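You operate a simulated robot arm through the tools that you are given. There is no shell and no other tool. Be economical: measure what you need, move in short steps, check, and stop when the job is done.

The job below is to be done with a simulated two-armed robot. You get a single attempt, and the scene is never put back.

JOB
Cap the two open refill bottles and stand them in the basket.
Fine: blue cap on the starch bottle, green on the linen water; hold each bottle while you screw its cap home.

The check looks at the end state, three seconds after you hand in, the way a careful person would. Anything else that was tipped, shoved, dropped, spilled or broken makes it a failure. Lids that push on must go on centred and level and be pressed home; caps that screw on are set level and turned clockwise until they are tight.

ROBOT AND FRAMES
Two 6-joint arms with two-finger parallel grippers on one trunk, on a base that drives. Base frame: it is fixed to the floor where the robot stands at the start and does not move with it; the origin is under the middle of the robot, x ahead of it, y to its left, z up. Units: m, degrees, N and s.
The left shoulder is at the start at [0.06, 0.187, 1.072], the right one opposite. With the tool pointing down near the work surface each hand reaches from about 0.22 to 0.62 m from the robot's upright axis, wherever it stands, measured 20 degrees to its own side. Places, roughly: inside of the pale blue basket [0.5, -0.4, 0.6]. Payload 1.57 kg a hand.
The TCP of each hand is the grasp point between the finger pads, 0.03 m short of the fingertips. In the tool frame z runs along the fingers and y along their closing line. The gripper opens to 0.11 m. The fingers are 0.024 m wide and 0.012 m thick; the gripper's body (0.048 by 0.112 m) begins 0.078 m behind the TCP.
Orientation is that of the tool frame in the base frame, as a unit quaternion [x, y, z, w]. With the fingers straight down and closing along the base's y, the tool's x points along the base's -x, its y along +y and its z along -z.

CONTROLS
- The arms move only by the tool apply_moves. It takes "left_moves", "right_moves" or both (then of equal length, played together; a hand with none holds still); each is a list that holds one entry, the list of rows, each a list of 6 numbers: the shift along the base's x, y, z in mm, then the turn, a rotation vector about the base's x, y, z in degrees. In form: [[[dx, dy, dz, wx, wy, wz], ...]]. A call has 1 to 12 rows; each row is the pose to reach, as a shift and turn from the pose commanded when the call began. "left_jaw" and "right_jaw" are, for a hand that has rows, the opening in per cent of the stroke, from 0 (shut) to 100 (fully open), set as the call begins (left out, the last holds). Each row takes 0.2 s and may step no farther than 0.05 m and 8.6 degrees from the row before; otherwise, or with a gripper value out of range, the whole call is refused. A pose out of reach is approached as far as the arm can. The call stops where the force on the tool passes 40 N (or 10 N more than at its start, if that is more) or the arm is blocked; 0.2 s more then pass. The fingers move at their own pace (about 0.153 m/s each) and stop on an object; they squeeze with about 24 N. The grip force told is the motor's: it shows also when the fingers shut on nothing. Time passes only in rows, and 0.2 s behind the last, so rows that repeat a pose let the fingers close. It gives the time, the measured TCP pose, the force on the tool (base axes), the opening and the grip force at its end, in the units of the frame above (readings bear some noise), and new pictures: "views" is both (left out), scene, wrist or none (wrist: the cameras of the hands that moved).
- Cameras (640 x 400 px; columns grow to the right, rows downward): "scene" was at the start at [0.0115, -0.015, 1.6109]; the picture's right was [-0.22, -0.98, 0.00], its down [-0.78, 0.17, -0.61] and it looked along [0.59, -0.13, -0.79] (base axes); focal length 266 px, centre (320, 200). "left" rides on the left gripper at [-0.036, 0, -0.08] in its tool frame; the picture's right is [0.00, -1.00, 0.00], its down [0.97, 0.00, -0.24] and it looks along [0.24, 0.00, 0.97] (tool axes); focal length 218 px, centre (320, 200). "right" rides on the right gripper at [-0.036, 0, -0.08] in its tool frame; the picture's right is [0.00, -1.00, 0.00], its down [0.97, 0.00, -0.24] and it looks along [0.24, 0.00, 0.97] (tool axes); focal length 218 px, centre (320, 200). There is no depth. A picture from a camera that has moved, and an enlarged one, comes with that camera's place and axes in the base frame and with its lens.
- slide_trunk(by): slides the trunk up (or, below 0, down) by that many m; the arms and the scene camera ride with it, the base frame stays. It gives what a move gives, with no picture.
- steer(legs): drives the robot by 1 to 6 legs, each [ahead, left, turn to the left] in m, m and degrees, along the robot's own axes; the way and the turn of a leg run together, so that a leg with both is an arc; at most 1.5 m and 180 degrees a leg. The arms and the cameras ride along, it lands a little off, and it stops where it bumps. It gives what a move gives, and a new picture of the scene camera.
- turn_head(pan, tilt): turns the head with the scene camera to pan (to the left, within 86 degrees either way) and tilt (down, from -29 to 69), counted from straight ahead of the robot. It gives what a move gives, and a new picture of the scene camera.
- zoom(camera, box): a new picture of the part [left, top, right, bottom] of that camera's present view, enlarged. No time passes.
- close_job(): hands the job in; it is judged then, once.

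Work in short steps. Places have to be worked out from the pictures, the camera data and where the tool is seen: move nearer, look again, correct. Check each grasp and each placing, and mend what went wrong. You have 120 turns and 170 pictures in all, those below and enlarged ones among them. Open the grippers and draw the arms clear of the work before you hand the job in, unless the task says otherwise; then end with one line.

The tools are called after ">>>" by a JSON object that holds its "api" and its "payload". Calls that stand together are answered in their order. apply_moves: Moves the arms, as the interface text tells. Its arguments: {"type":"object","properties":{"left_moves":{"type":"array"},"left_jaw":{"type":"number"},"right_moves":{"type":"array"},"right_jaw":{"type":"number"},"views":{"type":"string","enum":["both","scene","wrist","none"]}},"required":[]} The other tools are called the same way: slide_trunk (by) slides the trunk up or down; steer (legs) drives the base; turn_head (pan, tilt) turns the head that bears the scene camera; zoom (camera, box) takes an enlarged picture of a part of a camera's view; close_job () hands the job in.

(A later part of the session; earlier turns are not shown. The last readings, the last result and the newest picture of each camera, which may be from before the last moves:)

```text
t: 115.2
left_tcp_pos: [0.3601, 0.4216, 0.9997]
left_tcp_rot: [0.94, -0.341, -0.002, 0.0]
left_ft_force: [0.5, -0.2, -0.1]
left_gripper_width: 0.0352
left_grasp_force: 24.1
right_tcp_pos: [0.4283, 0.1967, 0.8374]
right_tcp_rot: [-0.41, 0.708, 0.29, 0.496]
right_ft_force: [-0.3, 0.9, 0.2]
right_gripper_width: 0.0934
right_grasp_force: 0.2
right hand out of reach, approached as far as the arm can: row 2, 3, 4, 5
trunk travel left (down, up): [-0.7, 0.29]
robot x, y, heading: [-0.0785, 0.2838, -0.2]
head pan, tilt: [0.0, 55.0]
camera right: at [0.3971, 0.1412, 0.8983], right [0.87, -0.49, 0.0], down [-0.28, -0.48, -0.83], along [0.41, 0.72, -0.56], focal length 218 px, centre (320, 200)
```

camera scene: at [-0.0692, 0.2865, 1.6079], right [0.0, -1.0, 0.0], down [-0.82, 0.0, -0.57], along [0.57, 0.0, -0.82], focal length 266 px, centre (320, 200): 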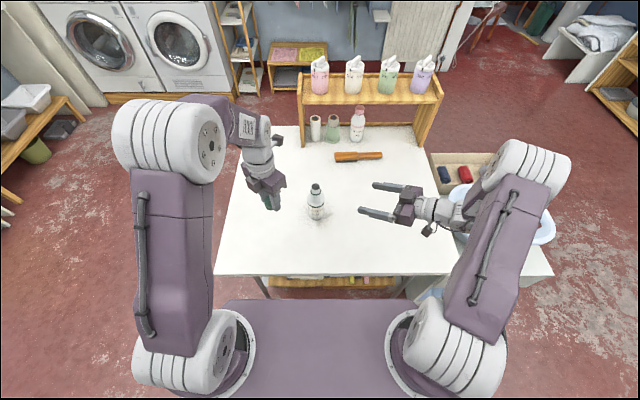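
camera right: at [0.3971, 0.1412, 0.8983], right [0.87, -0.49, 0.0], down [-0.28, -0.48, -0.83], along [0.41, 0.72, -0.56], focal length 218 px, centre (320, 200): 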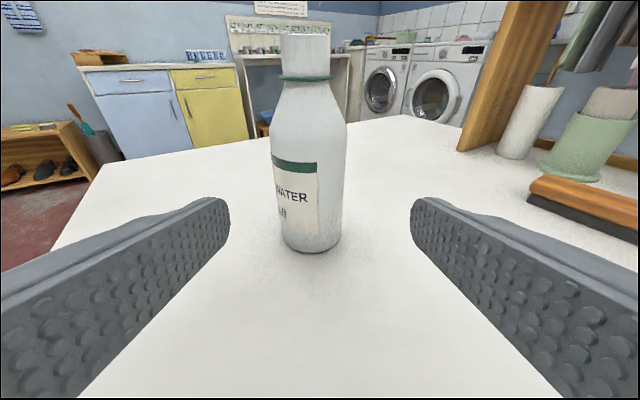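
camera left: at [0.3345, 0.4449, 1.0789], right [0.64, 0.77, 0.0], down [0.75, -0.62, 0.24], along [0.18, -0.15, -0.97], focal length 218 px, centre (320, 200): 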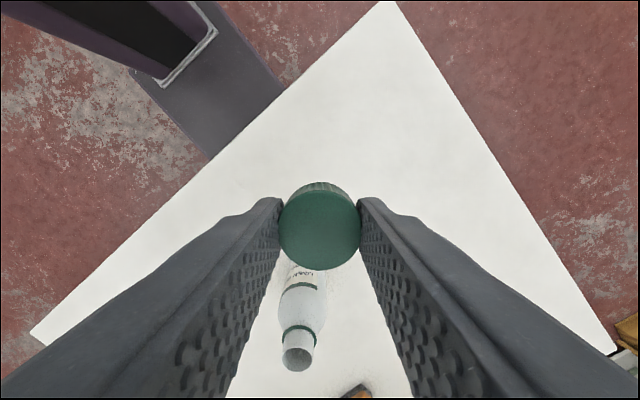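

The hand is near its inner limit but close enough; the bottle is at (0.473, 0.298). I'll advance in small rows with the jaw fully open.

>>> {"api": "apply_moves", "payload": {"right_moves": [[[5, 20, -8, 0, 0, 0], [12, 40, -16, 0, 0, 0], [22, 61, -24, 0, 0, 0], [33, 81, -31, 0, 0, 0], [44.5, 102, -38, 0, 0, 0], [44.5, 102, -38, 0, 0, 0]]], "right_jaw": 100}}

```text
t: 116.6
left_tcp_pos: [0.3604, 0.4209, 0.9987]
left_tcp_rot: [0.94, -0.342, -0.002, 0.0]
left_ft_force: [0.6, -0.4, 0.0]
left_gripper_width: 0.0355
left_grasp_force: 24.0
right_tcp_pos: [0.4747, 0.2993, 0.802]
right_tcp_rot: [-0.41, 0.708, 0.288, 0.498]
right_ft_force: [0.0, -0.1, 0.7]
right_gripper_width: 0.1101
right_grasp_force: 0.1
trunk travel left (down, up): [-0.7, 0.29]
robot x, y, heading: [-0.0817, 0.283, -0.3]
head pan, tilt: [0.0, 55.0]
camera scene: at [-0.0687, 0.2855, 1.6079], right [-0.01, -1.0, 0.0], down [-0.82, 0.0, -0.57], along [0.57, 0.0, -0.82], focal length 266 px, centre (320, 200)
camera right: at [0.4418, 0.2449, 0.8625], right [0.87, -0.5, 0.0], down [-0.28, -0.48, -0.83], along [0.41, 0.72, -0.56], focal length 218 px, centre (320, 200)
```

scene: 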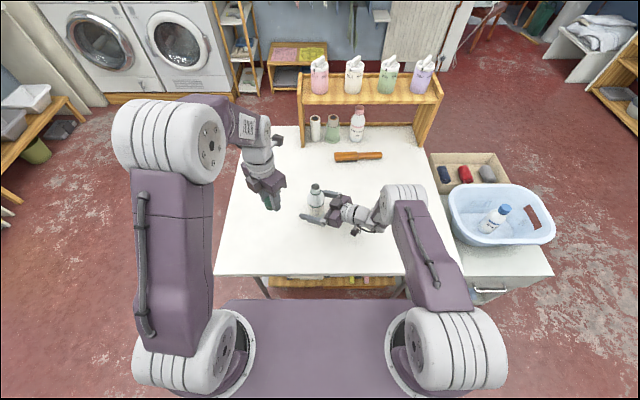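
right: 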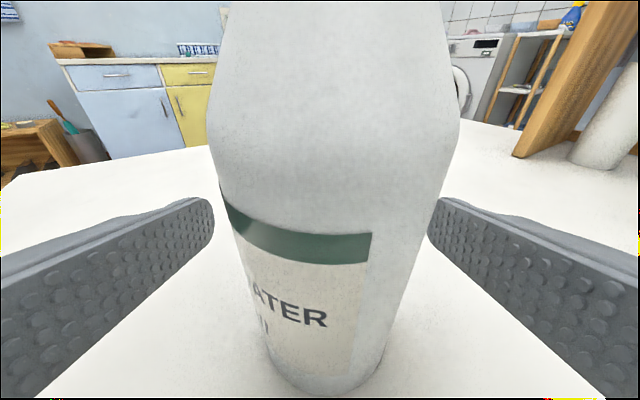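

The bottle is a few millimetres right of centre. I'll shift over, close, lift it 4 mm, bring it 28 mm nearer and set it down.

>>> {"api": "apply_moves", "payload": {"right_moves": [[[3, -1.7, -1.5, 0, 0, 0]]], "views": "none"}}

>>> {"api": "apply_moves", "payload": {"right_moves": [[[0, 0, 0, 0, 0, 0], [0, 0, 0, 0, 0, 0], [0, 0, 0, 0, 0, 0], [0, 0, 0, 0, 0, 0], [0, 0, 4, 0, 0, 0], [-10, 0, 4, 0, 0, 0], [-20, 0, 4, 0, 0, 0], [-28, 0, 4, 0, 0, 0], [-28, 0, 0, 0, 0, 0], [-28, 0, -0.3, 0, 0, 0]]], "right_jaw": 0}}

```text
t: 117.0
left_tcp_pos: [0.361, 0.421, 1.0]
left_tcp_rot: [0.94, -0.341, -0.002, 0.001]
left_ft_force: [0.3, 0.3, 0.2]
left_gripper_width: 0.0352
left_grasp_force: 23.9
right_tcp_pos: [0.4771, 0.2978, 0.7991]
right_tcp_rot: [-0.41, 0.708, 0.288, 0.497]
right_ft_force: [-0.2, 0.5, -0.4]
right_gripper_width: 0.11
right_grasp_force: 0.1
trunk travel left (down, up): [-0.7, 0.29]
robot x, y, heading: [-0.0791, 0.283, -0.1]
head pan, tilt: [0.0, 55.0]
```

```text
t: 119.2
left_tcp_pos: [0.3617, 0.4226, 0.9985]
left_tcp_rot: [0.94, -0.341, -0.002, 0.0]
left_ft_force: [0.5, -0.2, 0.4]
left_gripper_width: 0.0354
left_grasp_force: 23.8
right_tcp_pos: [0.4499, 0.2965, 0.8021]
right_tcp_rot: [-0.41, 0.708, 0.288, 0.498]
right_ft_force: [-0.6, -0.2, -0.9]
right_gripper_width: 0.0603
right_grasp_force: 24.4
trunk travel left (down, up): [-0.7, 0.29]
robot x, y, heading: [-0.0807, 0.2833, -0.3]
head pan, tilt: [0.0, 55.0]
camera scene: at [-0.0686, 0.2859, 1.6079], right [0.0, -1.0, 0.0], down [-0.82, 0.0, -0.57], along [0.57, 0.0, -0.82], focal length 266 px, centre (320, 200)
camera right: at [0.4177, 0.2416, 0.861], right [0.87, -0.5, 0.0], down [-0.28, -0.48, -0.83], along [0.41, 0.72, -0.56], focal length 218 px, centre (320, 200)
```

scene: 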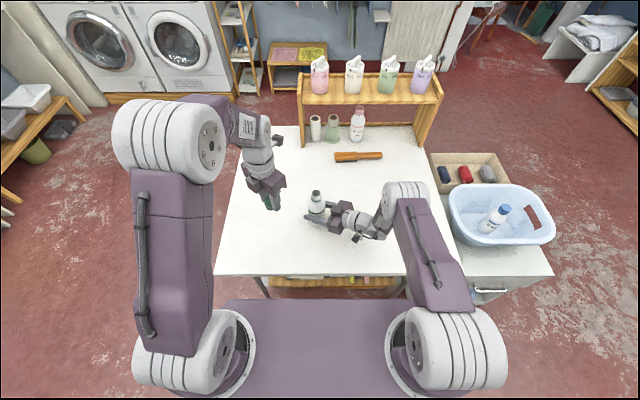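
right: 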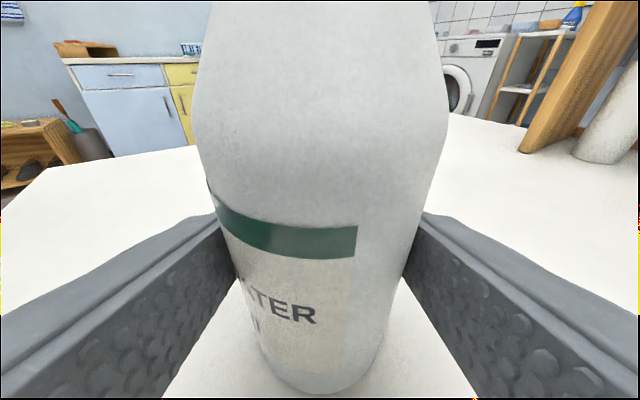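

The bottle is held, hovering about 1–2 mm up. I'll set it down, and bring the left hand to a viewing spot near the mouth.

>>> {"api": "apply_moves", "payload": {"right_moves": [[[0, 0, -1, 0, 0, 0], [0, 0, -2, 0, 0, 0], [0, 0, -2, 0, 0, 0]]], "left_moves": [[[-3, -23, 5, 0, 0, 0], [-6, -47, 10, 0, 0, 0], [-6, -47, 10, 0, 0, 0]]], "views": "none"}}

>>> {"api": "zoom", "payload": {"camera": "left", "box": [220, 180, 420, 380]}}

>>> {"api": "apply_moves", "payload": {"left_moves": [[[0, 0, -25, 0, 0, 0], [0, 0, -50, 0, 0, 0], [0, 0, -50, 0, 0, 0]]], "views": "none"}}

>>> {"api": "zoom", "payload": {"camera": "left", "box": [220, 200, 420, 400]}}

```text
t: 120.0
left_tcp_pos: [0.3515, 0.3743, 1.0111]
left_tcp_rot: [0.94, -0.341, -0.001, 0.0]
left_ft_force: [0.0, 0.9, 0.1]
left_gripper_width: 0.0353
left_grasp_force: 24.3
right_tcp_pos: [0.4503, 0.2966, 0.7994]
right_tcp_rot: [-0.41, 0.707, 0.288, 0.499]
right_ft_force: [0.7, 1.0, 12.6]
right_gripper_width: 0.0604
right_grasp_force: 23.9
trunk travel left (down, up): [-0.7, 0.29]
robot x, y, heading: [-0.0811, 0.2822, -0.5]
head pan, tilt: [0.0, 55.0]
```

```text
2.00 times, centred on (320, 280) of left
camera zoom: at [0.3255, 0.3973, 1.0902], right [0.64, 0.77, 0.0], down [0.75, -0.62, 0.24], along [0.18, -0.15, -0.97], focal length 436 px, centre (320, 40)
```

zoom: 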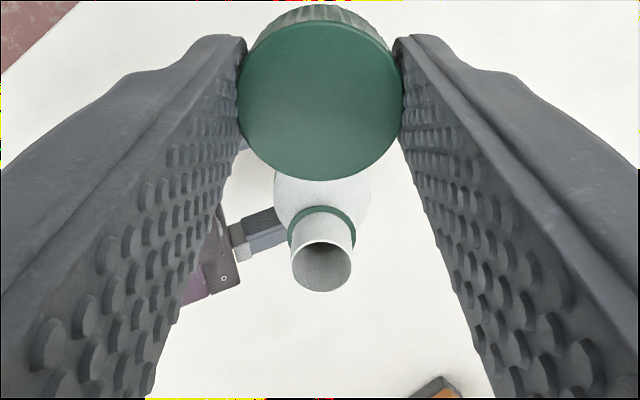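

```text
t: 120.8
left_tcp_pos: [0.3526, 0.3735, 0.9599]
left_tcp_rot: [0.94, -0.342, -0.001, 0.001]
left_ft_force: [-0.6, -0.5, -0.4]
left_gripper_width: 0.0353
left_grasp_force: 23.5
right_tcp_pos: [0.4496, 0.2973, 0.7992]
right_tcp_rot: [-0.41, 0.708, 0.287, 0.499]
right_ft_force: [4.4, 1.0, 18.2]
right_gripper_width: 0.0603
right_grasp_force: 24.4
trunk travel left (down, up): [-0.7, 0.29]
robot x, y, heading: [-0.0778, 0.2859, -0.2]
head pan, tilt: [0.0, 55.0]
```

```text
2.00 times, centred on (320, 300) of left
camera zoom: at [0.3259, 0.3965, 1.0395], right [0.64, 0.77, 0.0], down [0.75, -0.62, 0.24], along [0.18, -0.15, -0.97], focal length 436 px, centre (320, 0)
```

zoom: 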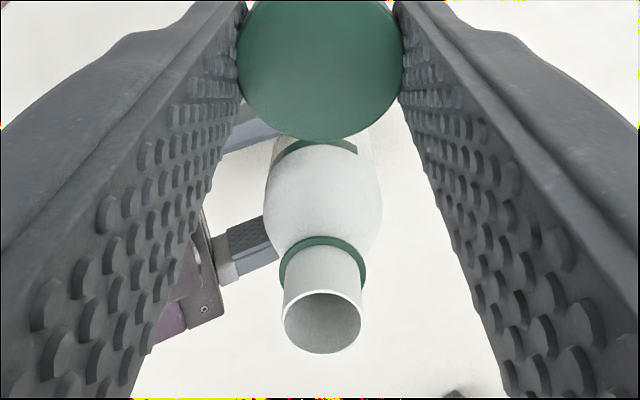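

Triangulating with the grip line gives the mouth at (0.449, 0.2945, 0.907). I'll move the green cap over it, and ease the right hand's downward load by 1 mm.

>>> {"api": "apply_moves", "payload": {"left_moves": [[[25, -20, 0, 0, 0, 0], [50, -40, 0, 0, 0, 0], [75, -62, 0, 0, 0, 0], [95.5, -79, -4, 0, 0, 0], [95.5, -79, -7, 0, 0, 0]]], "right_moves": [[[0, 0, 1, 0, 0, 0], [0, 0, 1, 0, 0, 0], [0, 0, 1, 0, 0, 0], [0, 0, 1, 0, 0, 0], [0, 0, 1, 0, 0, 0]]], "views": "none"}}

>>> {"api": "zoom", "payload": {"camera": "scene", "box": [280, 160, 360, 240]}}

>>> {"api": "zoom", "payload": {"camera": "left", "box": [220, 130, 420, 330]}}

```text
t: 122.0
left_tcp_pos: [0.4483, 0.2947, 0.9551]
left_tcp_rot: [0.94, -0.341, -0.003, 0.0]
left_ft_force: [0.5, 0.2, 0.1]
left_gripper_width: 0.0353
left_grasp_force: 23.8
right_tcp_pos: [0.45, 0.296, 0.8006]
right_tcp_rot: [-0.411, 0.708, 0.288, 0.498]
right_ft_force: [2.3, 0.4, 14.8]
right_gripper_width: 0.0602
right_grasp_force: 24.0
trunk travel left (down, up): [-0.7, 0.29]
robot x, y, heading: [-0.0822, 0.2837, -0.1]
head pan, tilt: [0.0, 55.0]
```

```text
5.00 times, centred on (320, 200) of scene
camera zoom: at [-0.0707, 0.2862, 1.6079], right [0.0, -1.0, 0.0], down [-0.82, 0.0, -0.57], along [0.57, 0.0, -0.82], focal length 1330 px, centre (320, 200)
```

zoom: 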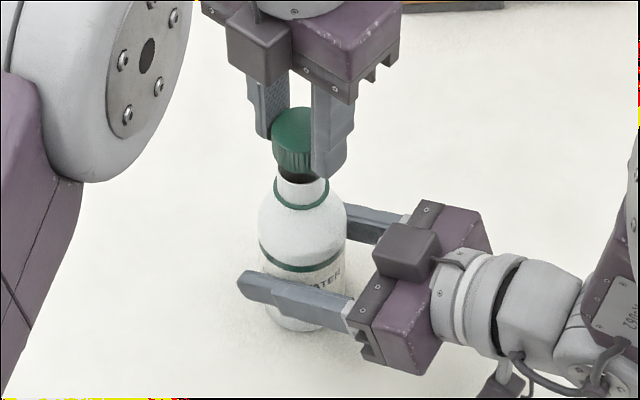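

```text
2.00 times, centred on (320, 230) of left
camera zoom: at [0.4215, 0.3175, 1.0342], right [0.64, 0.77, 0.0], down [0.75, -0.62, 0.24], along [0.18, -0.15, -0.97], focal length 436 px, centre (320, 140)
```

zoom: 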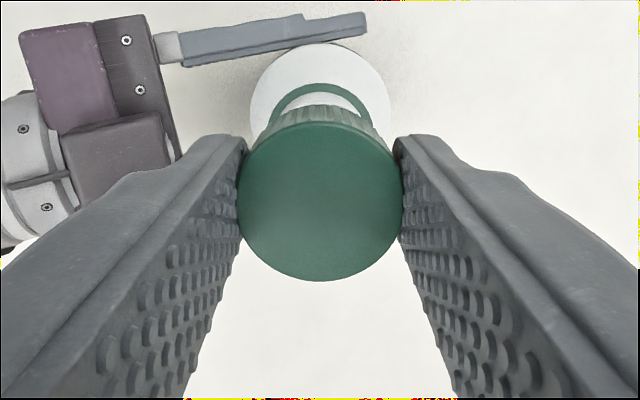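

Aligned: the cap's left edge and width put its centre right over the neck. I'll descend to contact.

>>> {"api": "apply_moves", "payload": {"left_moves": [[[0, 0, -5, 0, 0, 0], [0, 0, -10, 0, 0, 0], [0, 0, -14, 0, 0, 0], [0, 0, -17, 0, 0, 0], [0, 0, -19, 0, 0, 0], [0, 0, -19, 0, 0, 0]]], "views": "none"}}

>>> {"api": "zoom", "payload": {"camera": "scene", "box": [280, 160, 360, 240]}}

```text
t: 123.4
left_tcp_pos: [0.4485, 0.2952, 0.9356]
left_tcp_rot: [0.94, -0.34, -0.002, 0.0]
left_ft_force: [-1.7, 1.2, 0.4]
left_gripper_width: 0.0355
left_grasp_force: 23.2
right_tcp_pos: [0.4486, 0.2969, 0.7996]
right_tcp_rot: [-0.411, 0.707, 0.289, 0.497]
right_ft_force: [1.0, -0.9, 10.8]
right_gripper_width: 0.0601
right_grasp_force: 24.3
trunk travel left (down, up): [-0.7, 0.29]
robot x, y, heading: [-0.0797, 0.2866, -0.2]
head pan, tilt: [0.0, 55.0]
```

```text
5.00 times, centred on (320, 200) of scene
camera zoom: at [-0.0707, 0.286, 1.6078], right [-0.01, -1.0, 0.0], down [-0.82, 0.0, -0.57], along [0.57, 0.0, -0.82], focal length 1330 px, centre (320, 200)
```

zoom: 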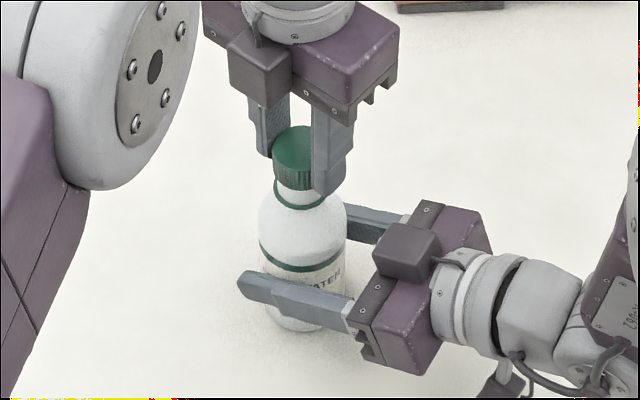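

There is almost no force yet, so I'll go 3 mm further.

>>> {"api": "apply_moves", "payload": {"left_moves": [[[0, 0, -1, 0, 0, 0], [0, 0, -2, 0, 0, 0], [0, 0, -3, 0, 0, 0], [0, 0, -3, 0, 0, 0]]], "views": "none"}}

```text
t: 124.4
left_tcp_pos: [0.4489, 0.2951, 0.9331]
left_tcp_rot: [0.94, -0.341, -0.001, 0.001]
left_ft_force: [-1.2, -1.2, -0.7]
left_gripper_width: 0.0353
left_grasp_force: 23.8
right_tcp_pos: [0.449, 0.2967, 0.8002]
right_tcp_rot: [-0.41, 0.708, 0.288, 0.498]
right_ft_force: [1.5, -0.3, 8.6]
right_gripper_width: 0.0604
right_grasp_force: 24.3
trunk travel left (down, up): [-0.7, 0.29]
robot x, y, heading: [-0.0764, 0.2844, -0.4]
head pan, tilt: [0.0, 55.0]
```

Still no load on the cap, so 3 mm more.

>>> {"api": "apply_moves", "payload": {"left_moves": [[[0, 0, -1, 0, 0, 0], [0, 0, -2, 0, 0, 0], [0, 0, -3, 0, 0, 0], [0, 0, -3, 0, 0, 0]]], "views": "none"}}

>>> {"api": "zoom", "payload": {"camera": "scene", "box": [295, 175, 335, 215]}}

```text
t: 125.4
left_tcp_pos: [0.448, 0.294, 0.929]
left_tcp_rot: [0.94, -0.341, -0.002, 0.0]
left_ft_force: [0.1, 1.4, -0.1]
left_gripper_width: 0.0353
left_grasp_force: 24.3
right_tcp_pos: [0.4497, 0.2961, 0.7997]
right_tcp_rot: [-0.41, 0.708, 0.288, 0.498]
right_ft_force: [-1.6, -1.4, 8.4]
right_gripper_width: 0.0604
right_grasp_force: 24.8
trunk travel left (down, up): [-0.7, 0.29]
robot x, y, heading: [-0.08, 0.2817, -0.2]
head pan, tilt: [0.0, 55.0]
```

```text
10.00 times, centred on (315, 195) of scene
camera zoom: at [-0.0703, 0.2858, 1.6079], right [0.0, -1.0, 0.0], down [-0.82, 0.0, -0.57], along [0.57, 0.0, -0.82], focal length 2660 px, centre (370, 250)
```

zoom: 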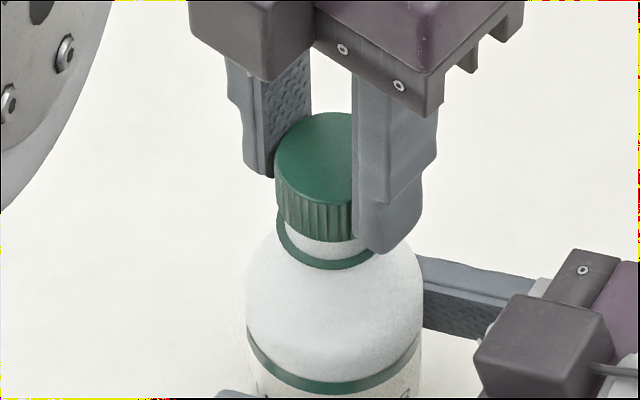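

The cap sits over the mouth with its lower edge below the lip. I'll continue 4 mm gently.

>>> {"api": "apply_moves", "payload": {"left_moves": [[[0, 0, -1, 0, 0, 0], [0, 0, -2, 0, 0, 0], [0, 0, -3, 0, 0, 0], [0, 0, -4, 0, 0, 0], [0, 0, -4, 0, 0, 0]]], "views": "none"}}

>>> {"api": "zoom", "payload": {"camera": "scene", "box": [295, 175, 335, 215]}}

>>> {"api": "zoom", "payload": {"camera": "left", "box": [220, 130, 420, 330]}}

```text
t: 126.6
left_tcp_pos: [0.4493, 0.2933, 0.9249]
left_tcp_rot: [0.94, -0.341, -0.002, 0.0]
left_ft_force: [0.8, -0.9, -0.3]
left_gripper_width: 0.0355
left_grasp_force: 24.2
right_tcp_pos: [0.4506, 0.2956, 0.7993]
right_tcp_rot: [-0.41, 0.707, 0.288, 0.499]
right_ft_force: [-2.1, -0.6, 6.9]
right_gripper_width: 0.0602
right_grasp_force: 23.7
trunk travel left (down, up): [-0.7, 0.29]
robot x, y, heading: [-0.0801, 0.2861, -0.4]
head pan, tilt: [0.0, 55.0]
```

```text
10.00 times, centred on (315, 195) of scene
camera zoom: at [-0.0701, 0.2858, 1.6079], right [-0.01, -1.0, 0.0], down [-0.82, 0.0, -0.57], along [0.57, 0.0, -0.82], focal length 2660 px, centre (370, 250)
```

zoom: 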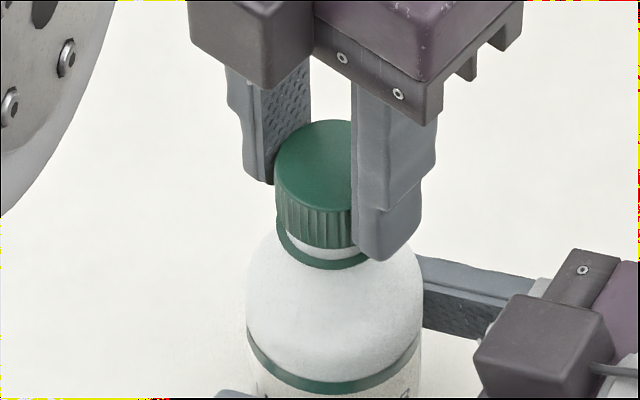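

```text
2.00 times, centred on (320, 230) of left
camera zoom: at [0.4219, 0.3175, 1.0048], right [0.64, 0.77, 0.0], down [0.75, -0.62, 0.24], along [0.18, -0.15, -0.97], focal length 436 px, centre (320, 140)
```

zoom: 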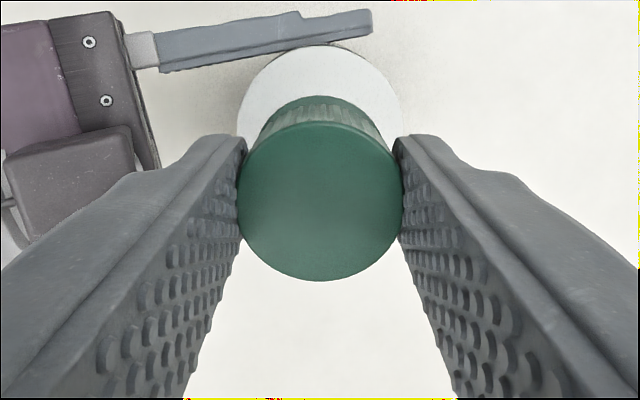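

The cap is sliding freely over the neck, about 6 mm above fully home. I'll continue down to the thread start.

>>> {"api": "apply_moves", "payload": {"left_moves": [[[0, 0, -1, 0, 0, 0], [0, 0, -2, 0, 0, 0], [0, 0, -3, 0, 0, 0], [0, 0, -3, 0, 0, 0]]], "views": "none"}}

```text
t: 127.6
left_tcp_pos: [0.449, 0.295, 0.9223]
left_tcp_rot: [0.94, -0.342, -0.001, 0.0]
left_ft_force: [-5.8, 1.2, 1.8]
left_gripper_width: 0.0354
left_grasp_force: 23.8
right_tcp_pos: [0.4497, 0.296, 0.7988]
right_tcp_rot: [-0.411, 0.708, 0.288, 0.498]
right_ft_force: [3.7, -0.5, 4.5]
right_gripper_width: 0.0604
right_grasp_force: 24.0
trunk travel left (down, up): [-0.7, 0.29]
robot x, y, heading: [-0.0809, 0.2852, -0.6]
head pan, tilt: [0.0, 55.0]
```

There is light side contact now. I'll start turning clockwise, watching for the thread to draw down.

>>> {"api": "apply_moves", "payload": {"left_moves": [[[-0.5, 0, -0.5, 0, 0, -8.5], [-0.5, 0, -0.5, 0, 0, -17], [-0.5, 0, -0.5, 0, 0, -25.5], [-0.5, 0, -0.5, 0, 0, -34], [-0.5, 0, -0.5, 0, 0, -42.5], [-0.5, 0, -0.5, 0, 0, -51], [-0.5, 0, -0.5, 0, 0, -59.5], [-0.5, 0, -0.5, 0, 0, -68], [-0.5, 0, -0.5, 0, 0, -76.5], [-0.5, 0, -0.5, 0, 0, -85], [-0.5, 0, -0.5, 0, 0, -85]]], "views": "none"}}

>>> {"api": "zoom", "payload": {"camera": "scene", "box": [295, 175, 335, 215]}}

>>> {"api": "zoom", "payload": {"camera": "right", "box": [0, 0, 640, 400]}}

```text
t: 130.0
left_tcp_pos: [0.4482, 0.2953, 0.9217]
left_tcp_rot: [-0.461, 0.887, 0.001, 0.001]
left_ft_force: [0.6, 2.8, -0.9]
left_gripper_width: 0.0354
left_grasp_force: 24.5
right_tcp_pos: [0.449, 0.2959, 0.8003]
right_tcp_rot: [-0.41, 0.708, 0.288, 0.497]
right_ft_force: [-2.1, -4.0, 8.4]
right_gripper_width: 0.0604
right_grasp_force: 24.5
trunk travel left (down, up): [-0.7, 0.29]
robot x, y, heading: [-0.0815, 0.2831, -0.4]
head pan, tilt: [0.0, 55.0]
```

```text
10.00 times, centred on (315, 195) of scene
camera zoom: at [-0.0698, 0.2857, 1.6079], right [0.0, -1.0, 0.0], down [-0.82, 0.0, -0.57], along [0.57, 0.0, -0.82], focal length 2660 px, centre (370, 250)
```

zoom: 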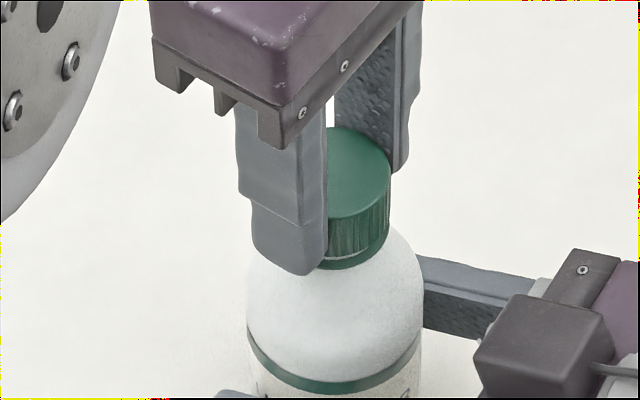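

```text
1.00 times, centred on (320, 200) of right
camera zoom: at [0.4173, 0.2414, 0.8605], right [0.87, -0.5, 0.0], down [-0.28, -0.48, -0.83], along [0.41, 0.72, -0.55], focal length 218 px, centre (320, 200)
```

zoom: 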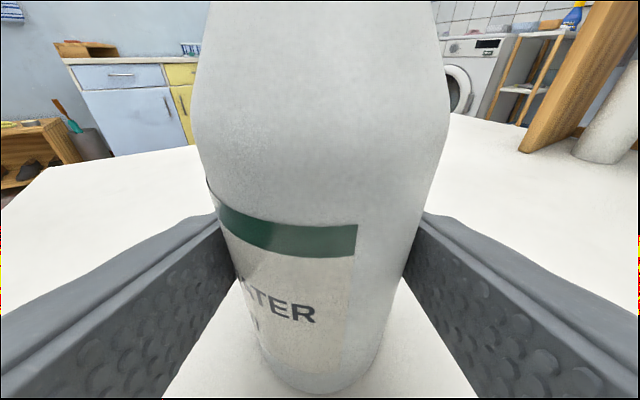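

It is turning cleanly and the cap is close to the collar. I'll continue clockwise, following down about 1 mm.

>>> {"api": "apply_moves", "payload": {"left_moves": [[[0, 0, -0.1, 0, 0, -8.5], [0, 0, -0.2, 0, 0, -17], [0, 0, -0.3, 0, 0, -25.5], [0, 0, -0.4, 0, 0, -34], [0, 0, -0.5, 0, 0, -42.5], [0, 0, -0.6, 0, 0, -51], [0, 0, -0.7, 0, 0, -59.5], [0, 0, -0.8, 0, 0, -68], [0, 0, -0.9, 0, 0, -76.5], [0, 0, -1, 0, 0, -85], [0, 0, -1, 0, 0, -93], [0, 0, -1, 0, 0, -93]]], "views": "none"}}

>>> {"api": "zoom", "payload": {"camera": "right", "box": [0, 0, 640, 400]}}

```text
t: 132.6
left_tcp_pos: [0.4483, 0.2948, 0.9197]
left_tcp_rot: [0.325, 0.946, 0.0, 0.002]
left_ft_force: [-1.9, -6.5, 0.0]
left_gripper_width: 0.0354
left_grasp_force: 23.5
right_tcp_pos: [0.4491, 0.2963, 0.8006]
right_tcp_rot: [-0.411, 0.708, 0.288, 0.497]
right_ft_force: [0.8, 8.0, 4.3]
right_gripper_width: 0.0601
right_grasp_force: 23.9
trunk travel left (down, up): [-0.7, 0.29]
robot x, y, heading: [-0.0803, 0.28, -0.1]
head pan, tilt: [0.0, 55.0]
```

```text
1.00 times, centred on (320, 200) of right
camera zoom: at [0.4174, 0.2417, 0.8604], right [0.87, -0.5, 0.0], down [-0.28, -0.48, -0.83], along [0.41, 0.72, -0.55], focal length 218 px, centre (320, 200)
```

zoom: 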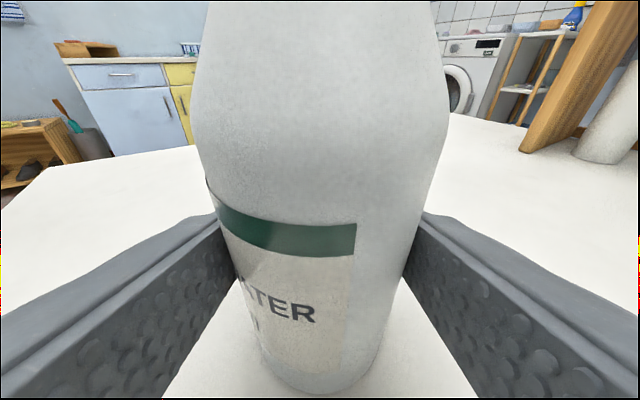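

The label is steady, so the bottle is held. I'll turn another 60°, checking that the arm stays in reach.

>>> {"api": "apply_moves", "payload": {"left_moves": [[[0, 0, 0, 0, 0, -8.5], [0, 0, -0.2, 0, 0, -17], [0, 0, -0.3, 0, 0, -25.5], [0, 0, -0.4, 0, 0, -34], [0, 0, -0.5, 0, 0, -42.5], [0, 0, -0.6, 0, 0, -51], [0, 0, -0.7, 0, 0, -59.5], [0, 0, -0.7, 0, 0, -59.5]]], "views": "none"}}

>>> {"api": "zoom", "payload": {"camera": "right", "box": [0, 0, 640, 400]}}

```text
t: 134.4
left_tcp_pos: [0.4491, 0.2946, 0.9197]
left_tcp_rot: [0.752, 0.659, 0.0, 0.002]
left_ft_force: [-4.7, -6.1, -0.2]
left_gripper_width: 0.0352
left_grasp_force: 23.8
right_tcp_pos: [0.4491, 0.297, 0.8002]
right_tcp_rot: [-0.411, 0.708, 0.288, 0.497]
right_ft_force: [4.3, 7.7, 3.9]
right_gripper_width: 0.0601
right_grasp_force: 23.9
trunk travel left (down, up): [-0.7, 0.29]
robot x, y, heading: [-0.0808, 0.2866, -0.2]
head pan, tilt: [0.0, 55.0]
```

```text
1.00 times, centred on (320, 200) of right
camera zoom: at [0.4176, 0.2416, 0.8604], right [0.87, -0.5, 0.0], down [-0.28, -0.48, -0.83], along [0.41, 0.72, -0.55], focal length 218 px, centre (320, 200)
```

zoom: 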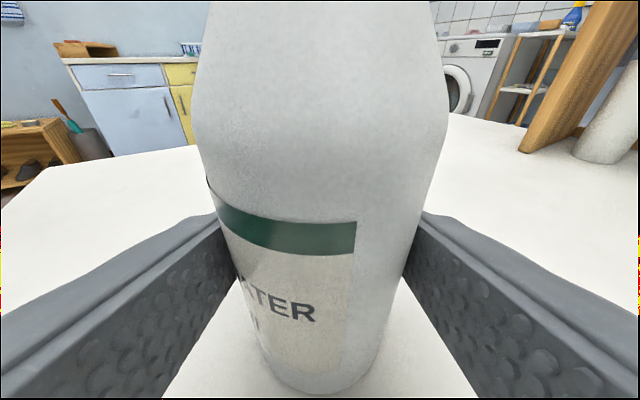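

There is a small side load. I'll shift the cap hand 0.7 mm in its direction to relieve it and take another 50°.

>>> {"api": "apply_moves", "payload": {"left_moves": [[[-0.5, -0.6, 0, 0, 0, 0], [-0.5, -0.6, -0.1, 0, 0, -8.5], [-0.5, -0.6, -0.2, 0, 0, -17], [-0.5, -0.6, -0.3, 0, 0, -25.5], [-0.5, -0.6, -0.4, 0, 0, -34], [-0.5, -0.6, -0.5, 0, 0, -42.5], [-0.5, -0.6, -0.6, 0, 0, -50], [-0.5, -0.6, -0.6, 0, 0, -50]]], "views": "none"}}

>>> {"api": "zoom", "payload": {"camera": "scene", "box": [280, 160, 360, 240]}}

```text
t: 136.2
left_tcp_pos: [0.4484, 0.2943, 0.9189]
left_tcp_rot: [0.96, 0.28, -0.002, 0.002]
left_ft_force: [-6.7, 1.3, 2.1]
left_gripper_width: 0.0355
left_grasp_force: 24.1
right_tcp_pos: [0.449, 0.2961, 0.7991]
right_tcp_rot: [-0.41, 0.708, 0.288, 0.497]
right_ft_force: [4.1, -0.8, 1.6]
right_gripper_width: 0.0601
right_grasp_force: 23.3
trunk travel left (down, up): [-0.7, 0.29]
robot x, y, heading: [-0.0764, 0.2835, -0.4]
head pan, tilt: [0.0, 55.0]
```

```text
5.00 times, centred on (320, 200) of scene
camera zoom: at [-0.0694, 0.2857, 1.6078], right [-0.01, -1.0, 0.0], down [-0.82, 0.0, -0.57], along [0.57, 0.0, -0.82], focal length 1330 px, centre (320, 200)
```

zoom: 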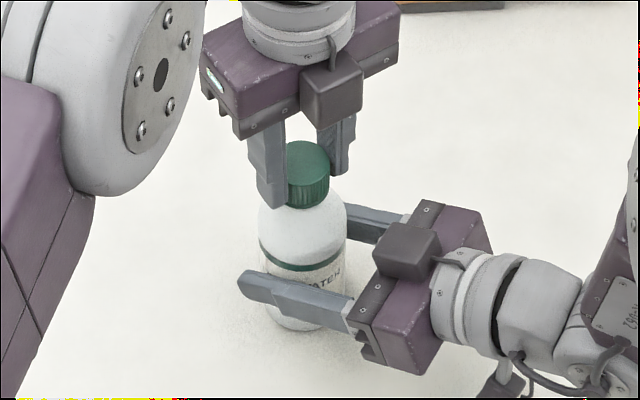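

About 288° are turned and the cap is near the collar. I'll release, rise, inspect, wind back 102° and take another bite.

>>> {"api": "apply_moves", "payload": {"left_moves": [[[0, 0, 0, 0, 0, 0], [0, 0, 0, 0, 0, 0], [0, 0, 35, 0, 0, 0], [0, 0, 75, 0, 0, 0]]], "left_jaw": 75, "views": "none"}}

>>> {"api": "zoom", "payload": {"camera": "scene", "box": [295, 175, 335, 215]}}

>>> {"api": "apply_moves", "payload": {"left_moves": [[[0, 0, 0, 0, 0, 8.5], [0, 0, 0, 0, 0, 17], [0, 0, 0, 0, 0, 25.5], [0, 0, 0, 0, 0, 34], [0, 0, 0, 0, 0, 42.5], [0, 0, 0, 0, 0, 51], [0, 0, 0, 0, 0, 59.5], [0, 0, 0, 0, 0, 68], [0, 0, 0, 0, 0, 76.5], [0, 0, 0, 0, 0, 85], [0, 0, 0, 0, 0, 93.5], [0, 0, 0, 0, 0, 102]]], "views": "none"}}

>>> {"api": "zoom", "payload": {"camera": "left", "box": [220, 100, 420, 300]}}

```text
t: 137.2
left_tcp_pos: [0.4472, 0.293, 0.9966]
left_tcp_rot: [0.96, 0.28, -0.002, 0.002]
left_ft_force: [0.8, -0.2, 0.7]
left_gripper_width: 0.0826
left_grasp_force: 0.0
right_tcp_pos: [0.4487, 0.2961, 0.799]
right_tcp_rot: [-0.41, 0.708, 0.288, 0.498]
right_ft_force: [-0.9, -0.5, 3.5]
right_gripper_width: 0.0604
right_grasp_force: 23.6
trunk travel left (down, up): [-0.7, 0.29]
robot x, y, heading: [-0.0769, 0.2814, -0.5]
head pan, tilt: [0.0, 55.0]
```

```text
10.00 times, centred on (315, 195) of scene
camera zoom: at [-0.0697, 0.2858, 1.6078], right [0.0, -1.0, 0.0], down [-0.82, 0.0, -0.57], along [0.57, 0.0, -0.82], focal length 2660 px, centre (370, 250)
```

zoom: 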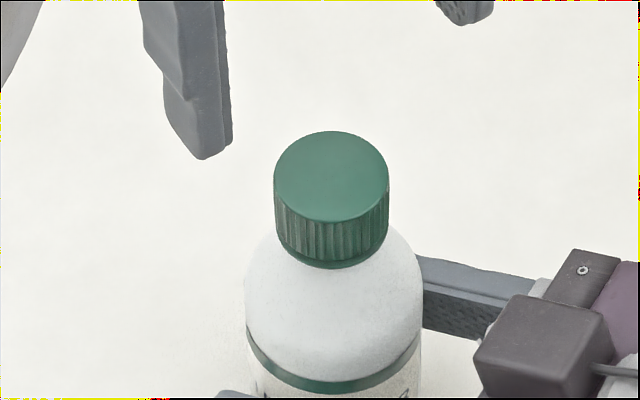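

```text
t: 139.8
left_tcp_pos: [0.4477, 0.2945, 0.995]
left_tcp_rot: [0.384, 0.923, 0.002, 0.002]
left_ft_force: [-0.4, -0.5, -0.6]
left_gripper_width: 0.0824
left_grasp_force: 0.1
right_tcp_pos: [0.4504, 0.2967, 0.7989]
right_tcp_rot: [-0.409, 0.708, 0.288, 0.498]
right_ft_force: [-0.9, 0.2, 2.6]
right_gripper_width: 0.0601
right_grasp_force: 24.1
trunk travel left (down, up): [-0.7, 0.29]
robot x, y, heading: [-0.0793, 0.2849, -0.3]
head pan, tilt: [0.0, 55.0]
```

```text
2.00 times, centred on (320, 200) of left
camera zoom: at [0.4742, 0.2686, 1.0742], right [-0.71, -0.7, 0.0], down [-0.68, 0.69, 0.24], along [-0.16, 0.17, -0.97], focal length 436 px, centre (320, 200)
```

zoom: 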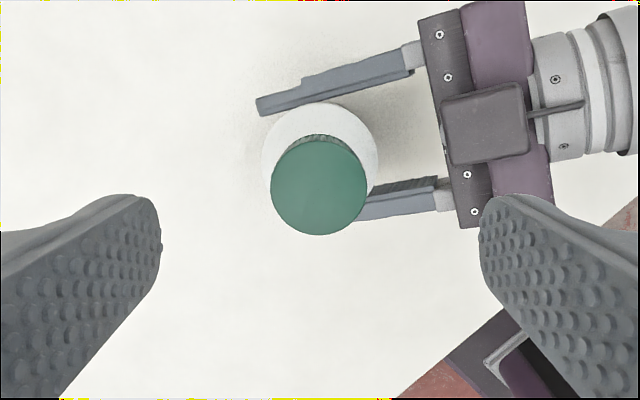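

The cap is level, centred and almost down to the collar. Next bite: descend, close and turn.

>>> {"api": "apply_moves", "payload": {"left_moves": [[[0, 0, -35, 0, 0, 0], [0, 0, -72, 0, 0, 0], [0, 0, -72, 0, 0, 0]]], "views": "none"}}

>>> {"api": "apply_moves", "payload": {"left_moves": [[[0, 0, 0, 0, 0, 0], [0, 0, 0, 0, 0, 0], [0, 0, 0, 0, 0, 0], [0, 0, -0.1, 0, 0, -8.5], [0, 0, -0.2, 0, 0, -17], [0, 0, -0.3, 0, 0, -25.5], [0, 0, -0.4, 0, 0, -34], [0, 0, -0.5, 0, 0, -42.5], [0, 0, -0.6, 0, 0, -51], [0, 0, -0.6, 0, 0, -51]]], "left_jaw": 0, "views": "none"}}

>>> {"api": "zoom", "payload": {"camera": "right", "box": [0, 0, 640, 400]}}

>>> {"api": "apply_moves", "payload": {"left_moves": [[[0, 0, -0.1, 0, 0, -8.5], [0, 0, -0.2, 0, 0, -17], [0, 0, -0.3, 0, 0, -25.5], [0, 0, -0.4, 0, 0, -34], [0, 0, -0.5, 0, 0, -42.5], [0, 0, -0.5, 0, 0, -48], [0, 0, -0.5, 0, 0, -48]]], "views": "none"}}

>>> {"api": "zoom", "payload": {"camera": "right", "box": [0, 0, 640, 400]}}

```text
t: 140.6
left_tcp_pos: [0.4454, 0.2946, 0.9226]
left_tcp_rot: [0.386, 0.922, -0.001, 0.002]
left_ft_force: [-0.1, 0.4, 0.0]
left_gripper_width: 0.0826
left_grasp_force: 0.1
right_tcp_pos: [0.4497, 0.2955, 0.7996]
right_tcp_rot: [-0.41, 0.708, 0.288, 0.498]
right_ft_force: [0.8, 0.3, 0.8]
right_gripper_width: 0.0603
right_grasp_force: 23.8
trunk travel left (down, up): [-0.7, 0.29]
robot x, y, heading: [-0.0805, 0.2853, -0.2]
head pan, tilt: [0.0, 55.0]
```

```text
t: 142.8
left_tcp_pos: [0.448, 0.2947, 0.922]
left_tcp_rot: [0.746, 0.666, 0.0, 0.002]
left_ft_force: [-4.2, -2.5, 3.5]
left_gripper_width: 0.0356
left_grasp_force: 23.7
right_tcp_pos: [0.4491, 0.2961, 0.7998]
right_tcp_rot: [-0.41, 0.708, 0.288, 0.497]
right_ft_force: [4.8, 1.0, 1.7]
right_gripper_width: 0.0602
right_grasp_force: 23.7
trunk travel left (down, up): [-0.7, 0.29]
robot x, y, heading: [-0.0802, 0.2882, -0.3]
head pan, tilt: [0.0, 55.0]
```

```text
1.00 times, centred on (320, 200) of right
camera zoom: at [0.4177, 0.2415, 0.8603], right [0.87, -0.5, 0.0], down [-0.28, -0.48, -0.83], along [0.41, 0.72, -0.56], focal length 218 px, centre (320, 200)
```

zoom: 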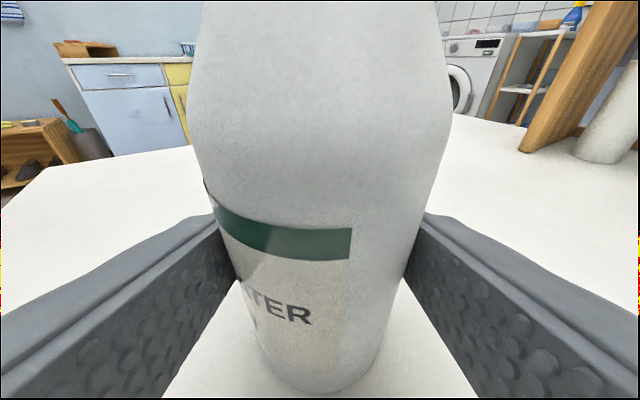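

```text
t: 144.4
left_tcp_pos: [0.4497, 0.2943, 0.9206]
left_tcp_rot: [0.952, 0.305, -0.001, 0.002]
left_ft_force: [2.7, -1.0, 0.0]
left_gripper_width: 0.036
left_grasp_force: 23.6
right_tcp_pos: [0.4492, 0.297, 0.8001]
right_tcp_rot: [-0.41, 0.708, 0.288, 0.498]
right_ft_force: [-2.2, 0.6, 4.4]
right_gripper_width: 0.0604
right_grasp_force: 24.0
trunk travel left (down, up): [-0.7, 0.29]
robot x, y, heading: [-0.0792, 0.2865, -0.5]
head pan, tilt: [0.0, 55.0]
```

```text
1.00 times, centred on (320, 200) of right
camera zoom: at [0.4175, 0.2416, 0.8602], right [0.87, -0.5, 0.0], down [-0.28, -0.48, -0.83], along [0.41, 0.72, -0.55], focal length 218 px, centre (320, 200)
```

zoom: 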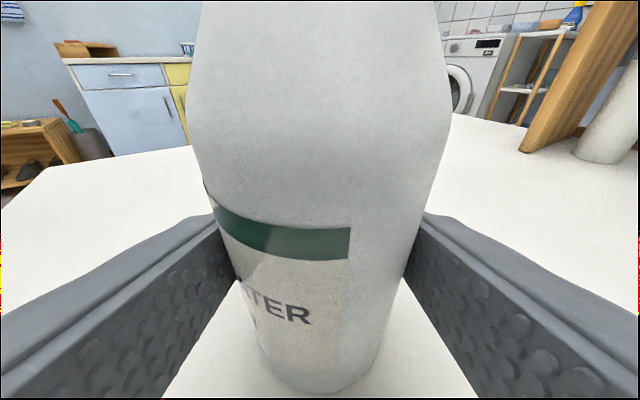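

The label shifted slightly and there is no pull-down, which suggests it is tight. I'll do one more confirming bite.

>>> {"api": "apply_moves", "payload": {"left_moves": [[[0, 0, 0, 0, 0, 0], [0, 0, 0, 0, 0, 0], [0, 0, 35, 0, 0, 0], [0, 0, 72, 0, 0, 0]]], "left_jaw": 75, "views": "none"}}

>>> {"api": "zoom", "payload": {"camera": "scene", "box": [295, 175, 335, 215]}}

>>> {"api": "apply_moves", "payload": {"left_moves": [[[0, 0, 0, 0, 0, 8.5], [0, 0, 0, 0, 0, 17], [0, 0, 0, 0, 0, 25.5], [0, 0, 0, 0, 0, 34], [0, 0, 0, 0, 0, 42.5], [0, 0, 0, 0, 0, 51], [0, 0, 0, 0, 0, 59.5], [0, 0, 0, 0, 0, 68], [0, 0, 0, 0, 0, 76.5], [0, 0, 0, 0, 0, 85], [0, 0, -35, 0, 0, 93], [0, 0, -72, 0, 0, 100]]], "views": "none"}}

>>> {"api": "apply_moves", "payload": {"left_moves": [[[0, 0, 0, 0, 0, 0], [0, 0, 0, 0, 0, 0], [0, 0, 0, 0, 0, 0], [0, 0, 0, 0, 0, -8.5], [0, 0, 0, 0, 0, -17], [0, 0, 0, 0, 0, -25.5], [0, 0, 0, 0, 0, -34], [0, 0, 0, 0, 0, -42.5], [0, 0, 0, 0, 0, -51], [0, 0, 0, 0, 0, -51]]], "left_jaw": 0, "views": "none"}}

>>> {"api": "apply_moves", "payload": {"left_moves": [[[0, 0, 0, 0, 0, -8.5], [0, 0, 0, 0, 0, -17], [0, 0, 0, 0, 0, -25.5], [0, 0, 0, 0, 0, -34], [0, 0, 0, 0, 0, -42.5], [0, 0, 0, 0, 0, -48], [0, 0, 0, 0, 0, -48]]], "views": "none"}}

>>> {"api": "zoom", "payload": {"camera": "right", "box": [0, 0, 640, 400]}}

```text
t: 145.4
left_tcp_pos: [0.4508, 0.2941, 0.9951]
left_tcp_rot: [0.952, 0.306, -0.002, 0.002]
left_ft_force: [0.1, -0.1, 0.6]
left_gripper_width: 0.0825
left_grasp_force: 0.0
right_tcp_pos: [0.4503, 0.2963, 0.7996]
right_tcp_rot: [-0.411, 0.708, 0.289, 0.497]
right_ft_force: [-1.1, -0.3, 3.7]
right_gripper_width: 0.0602
right_grasp_force: 24.2
trunk travel left (down, up): [-0.7, 0.29]
robot x, y, heading: [-0.0795, 0.2839, -0.5]
head pan, tilt: [0.0, 55.0]
```

```text
10.00 times, centred on (315, 195) of scene
camera zoom: at [-0.0695, 0.2859, 1.6078], right [-0.01, -1.0, 0.0], down [-0.82, 0.0, -0.57], along [0.57, 0.0, -0.82], focal length 2660 px, centre (370, 250)
```

zoom: 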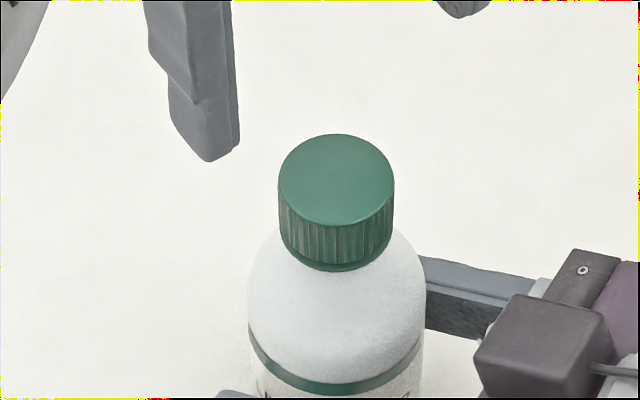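

```text
t: 148.0
left_tcp_pos: [0.4482, 0.2945, 0.9217]
left_tcp_rot: [0.377, 0.926, 0.0, 0.002]
left_ft_force: [0.0, 0.0, 0.2]
left_gripper_width: 0.0826
left_grasp_force: 0.0
right_tcp_pos: [0.4502, 0.2956, 0.7991]
right_tcp_rot: [-0.41, 0.708, 0.288, 0.498]
right_ft_force: [-0.2, 0.1, 1.9]
right_gripper_width: 0.0602
right_grasp_force: 23.9
trunk travel left (down, up): [-0.7, 0.29]
robot x, y, heading: [-0.081, 0.2815, -0.4]
head pan, tilt: [0.0, 55.0]
```

```text
t: 150.2
left_tcp_pos: [0.4501, 0.2944, 0.921]
left_tcp_rot: [0.741, 0.672, 0.0, 0.002]
left_ft_force: [-4.6, -1.6, 1.9]
left_gripper_width: 0.0356
left_grasp_force: 23.5
right_tcp_pos: [0.4503, 0.296, 0.7992]
right_tcp_rot: [-0.41, 0.708, 0.288, 0.498]
right_ft_force: [4.7, 1.7, -1.5]
right_gripper_width: 0.0602
right_grasp_force: 24.0
trunk travel left (down, up): [-0.7, 0.29]
robot x, y, heading: [-0.0775, 0.2854, -0.1]
head pan, tilt: [0.0, 55.0]
```

```text
t: 151.8
left_tcp_pos: [0.4496, 0.295, 0.9211]
left_tcp_rot: [0.95, 0.313, -0.001, 0.001]
left_ft_force: [-3.6, 1.7, 0.1]
left_gripper_width: 0.0358
left_grasp_force: 23.8
right_tcp_pos: [0.4504, 0.2972, 0.7999]
right_tcp_rot: [-0.41, 0.709, 0.288, 0.497]
right_ft_force: [4.5, -2.7, 1.4]
right_gripper_width: 0.0606
right_grasp_force: 23.8
trunk travel left (down, up): [-0.7, 0.29]
robot x, y, heading: [-0.0797, 0.2838, -0.2]
head pan, tilt: [0.0, 55.0]
```

```text
1.00 times, centred on (320, 200) of right
camera zoom: at [0.4179, 0.2414, 0.8601], right [0.87, -0.5, 0.0], down [-0.28, -0.48, -0.83], along [0.41, 0.72, -0.56], focal length 218 px, centre (320, 200)
```

zoom: 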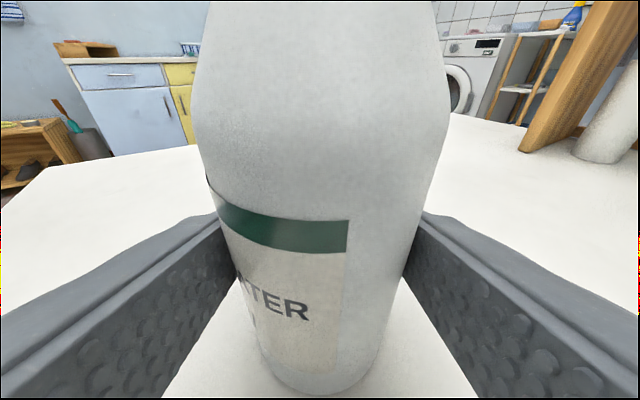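

The cap is tight: no axial travel, and only slip plus slight bottle creep. I'll open the right hand and back it out while the left steadies the cap.

>>> {"api": "apply_moves", "payload": {"right_moves": [[[0, 0, 0, 0, 0, 0], [0, 0, 0, 0, 0, 0], [-11, -20, 8, 0, 0, 0], [-21, -40, 17, 0, 0, 0], [-28, -60, 25, 0, 0, 0], [-30, -80, 33, 0, 0, 0], [-28, -100, 40, 0, 0, 0], [-28, -105, 60, 0, 0, 0]]], "right_jaw": 100, "views": "wrist"}}

```text
t: 153.6
left_tcp_pos: [0.4481, 0.295, 0.9215]
left_tcp_rot: [0.95, 0.314, -0.001, 0.002]
left_ft_force: [0.6, -0.2, -0.1]
left_gripper_width: 0.0357
left_grasp_force: 24.3
right_tcp_pos: [0.4268, 0.1909, 0.8603]
right_tcp_rot: [-0.41, 0.709, 0.29, 0.496]
right_ft_force: [-0.5, -0.8, -0.2]
right_gripper_width: 0.11
right_grasp_force: 0.0
right hand out of reach, approached as far as the arm can: row 4, 5, 6, 7, 8
trunk travel left (down, up): [-0.7, 0.29]
robot x, y, heading: [-0.0786, 0.2858, -0.2]
head pan, tilt: [0.0, 55.0]
camera right: at [0.3952, 0.1359, 0.9206], right [0.87, -0.49, 0.0], down [-0.28, -0.48, -0.83], along [0.41, 0.72, -0.56], focal length 218 px, centre (320, 200)
```

right: 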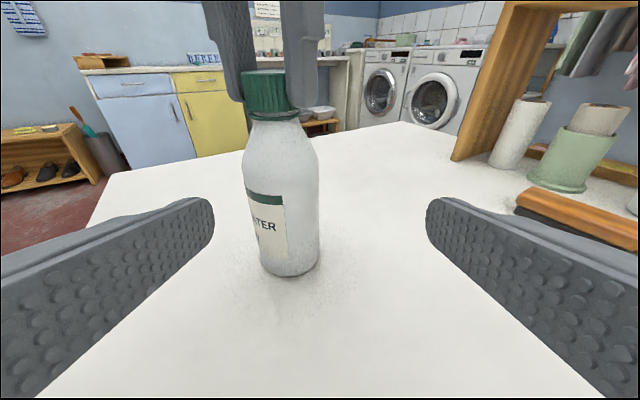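

The bottle stands plumb and the right hand is clear. I'll lower the left hand slightly to make sure the base is on the table.

>>> {"api": "apply_moves", "payload": {"left_moves": [[[0, 0, -1, 0, 0, 0], [0, 0, -2, 0, 0, 0], [0, 0, -2, 0, 0, 0]]], "views": "none"}}

>>> {"api": "zoom", "payload": {"camera": "right", "box": [200, 50, 360, 150]}}

```text
t: 154.4
left_tcp_pos: [0.4476, 0.2946, 0.9204]
left_tcp_rot: [0.95, 0.313, 0.0, 0.002]
left_ft_force: [-0.4, -0.3, 9.9]
left_gripper_width: 0.0355
left_grasp_force: 23.8
right_tcp_pos: [0.4253, 0.1906, 0.8597]
right_tcp_rot: [-0.41, 0.709, 0.289, 0.496]
right_ft_force: [0.4, -0.2, -0.6]
right_gripper_width: 0.1101
right_grasp_force: 0.1
trunk travel left (down, up): [-0.7, 0.29]
robot x, y, heading: [-0.0755, 0.285, 0.0]
head pan, tilt: [0.0, 55.0]
```

```text
4.00 times, centred on (280, 100) of right
camera zoom: at [0.3945, 0.1355, 0.9209], right [0.87, -0.5, 0.0], down [-0.28, -0.48, -0.83], along [0.41, 0.72, -0.56], focal length 873 px, centre (480, 600)
```

zoom: 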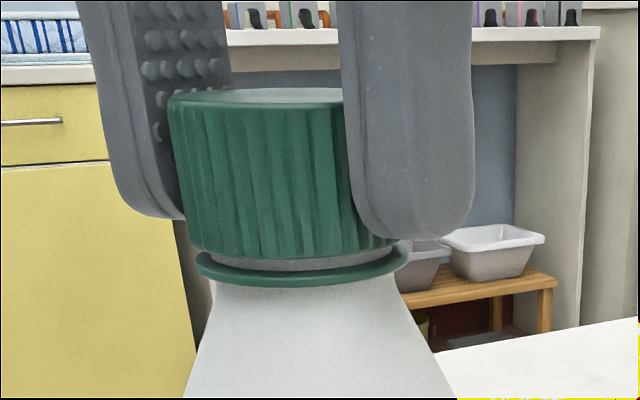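

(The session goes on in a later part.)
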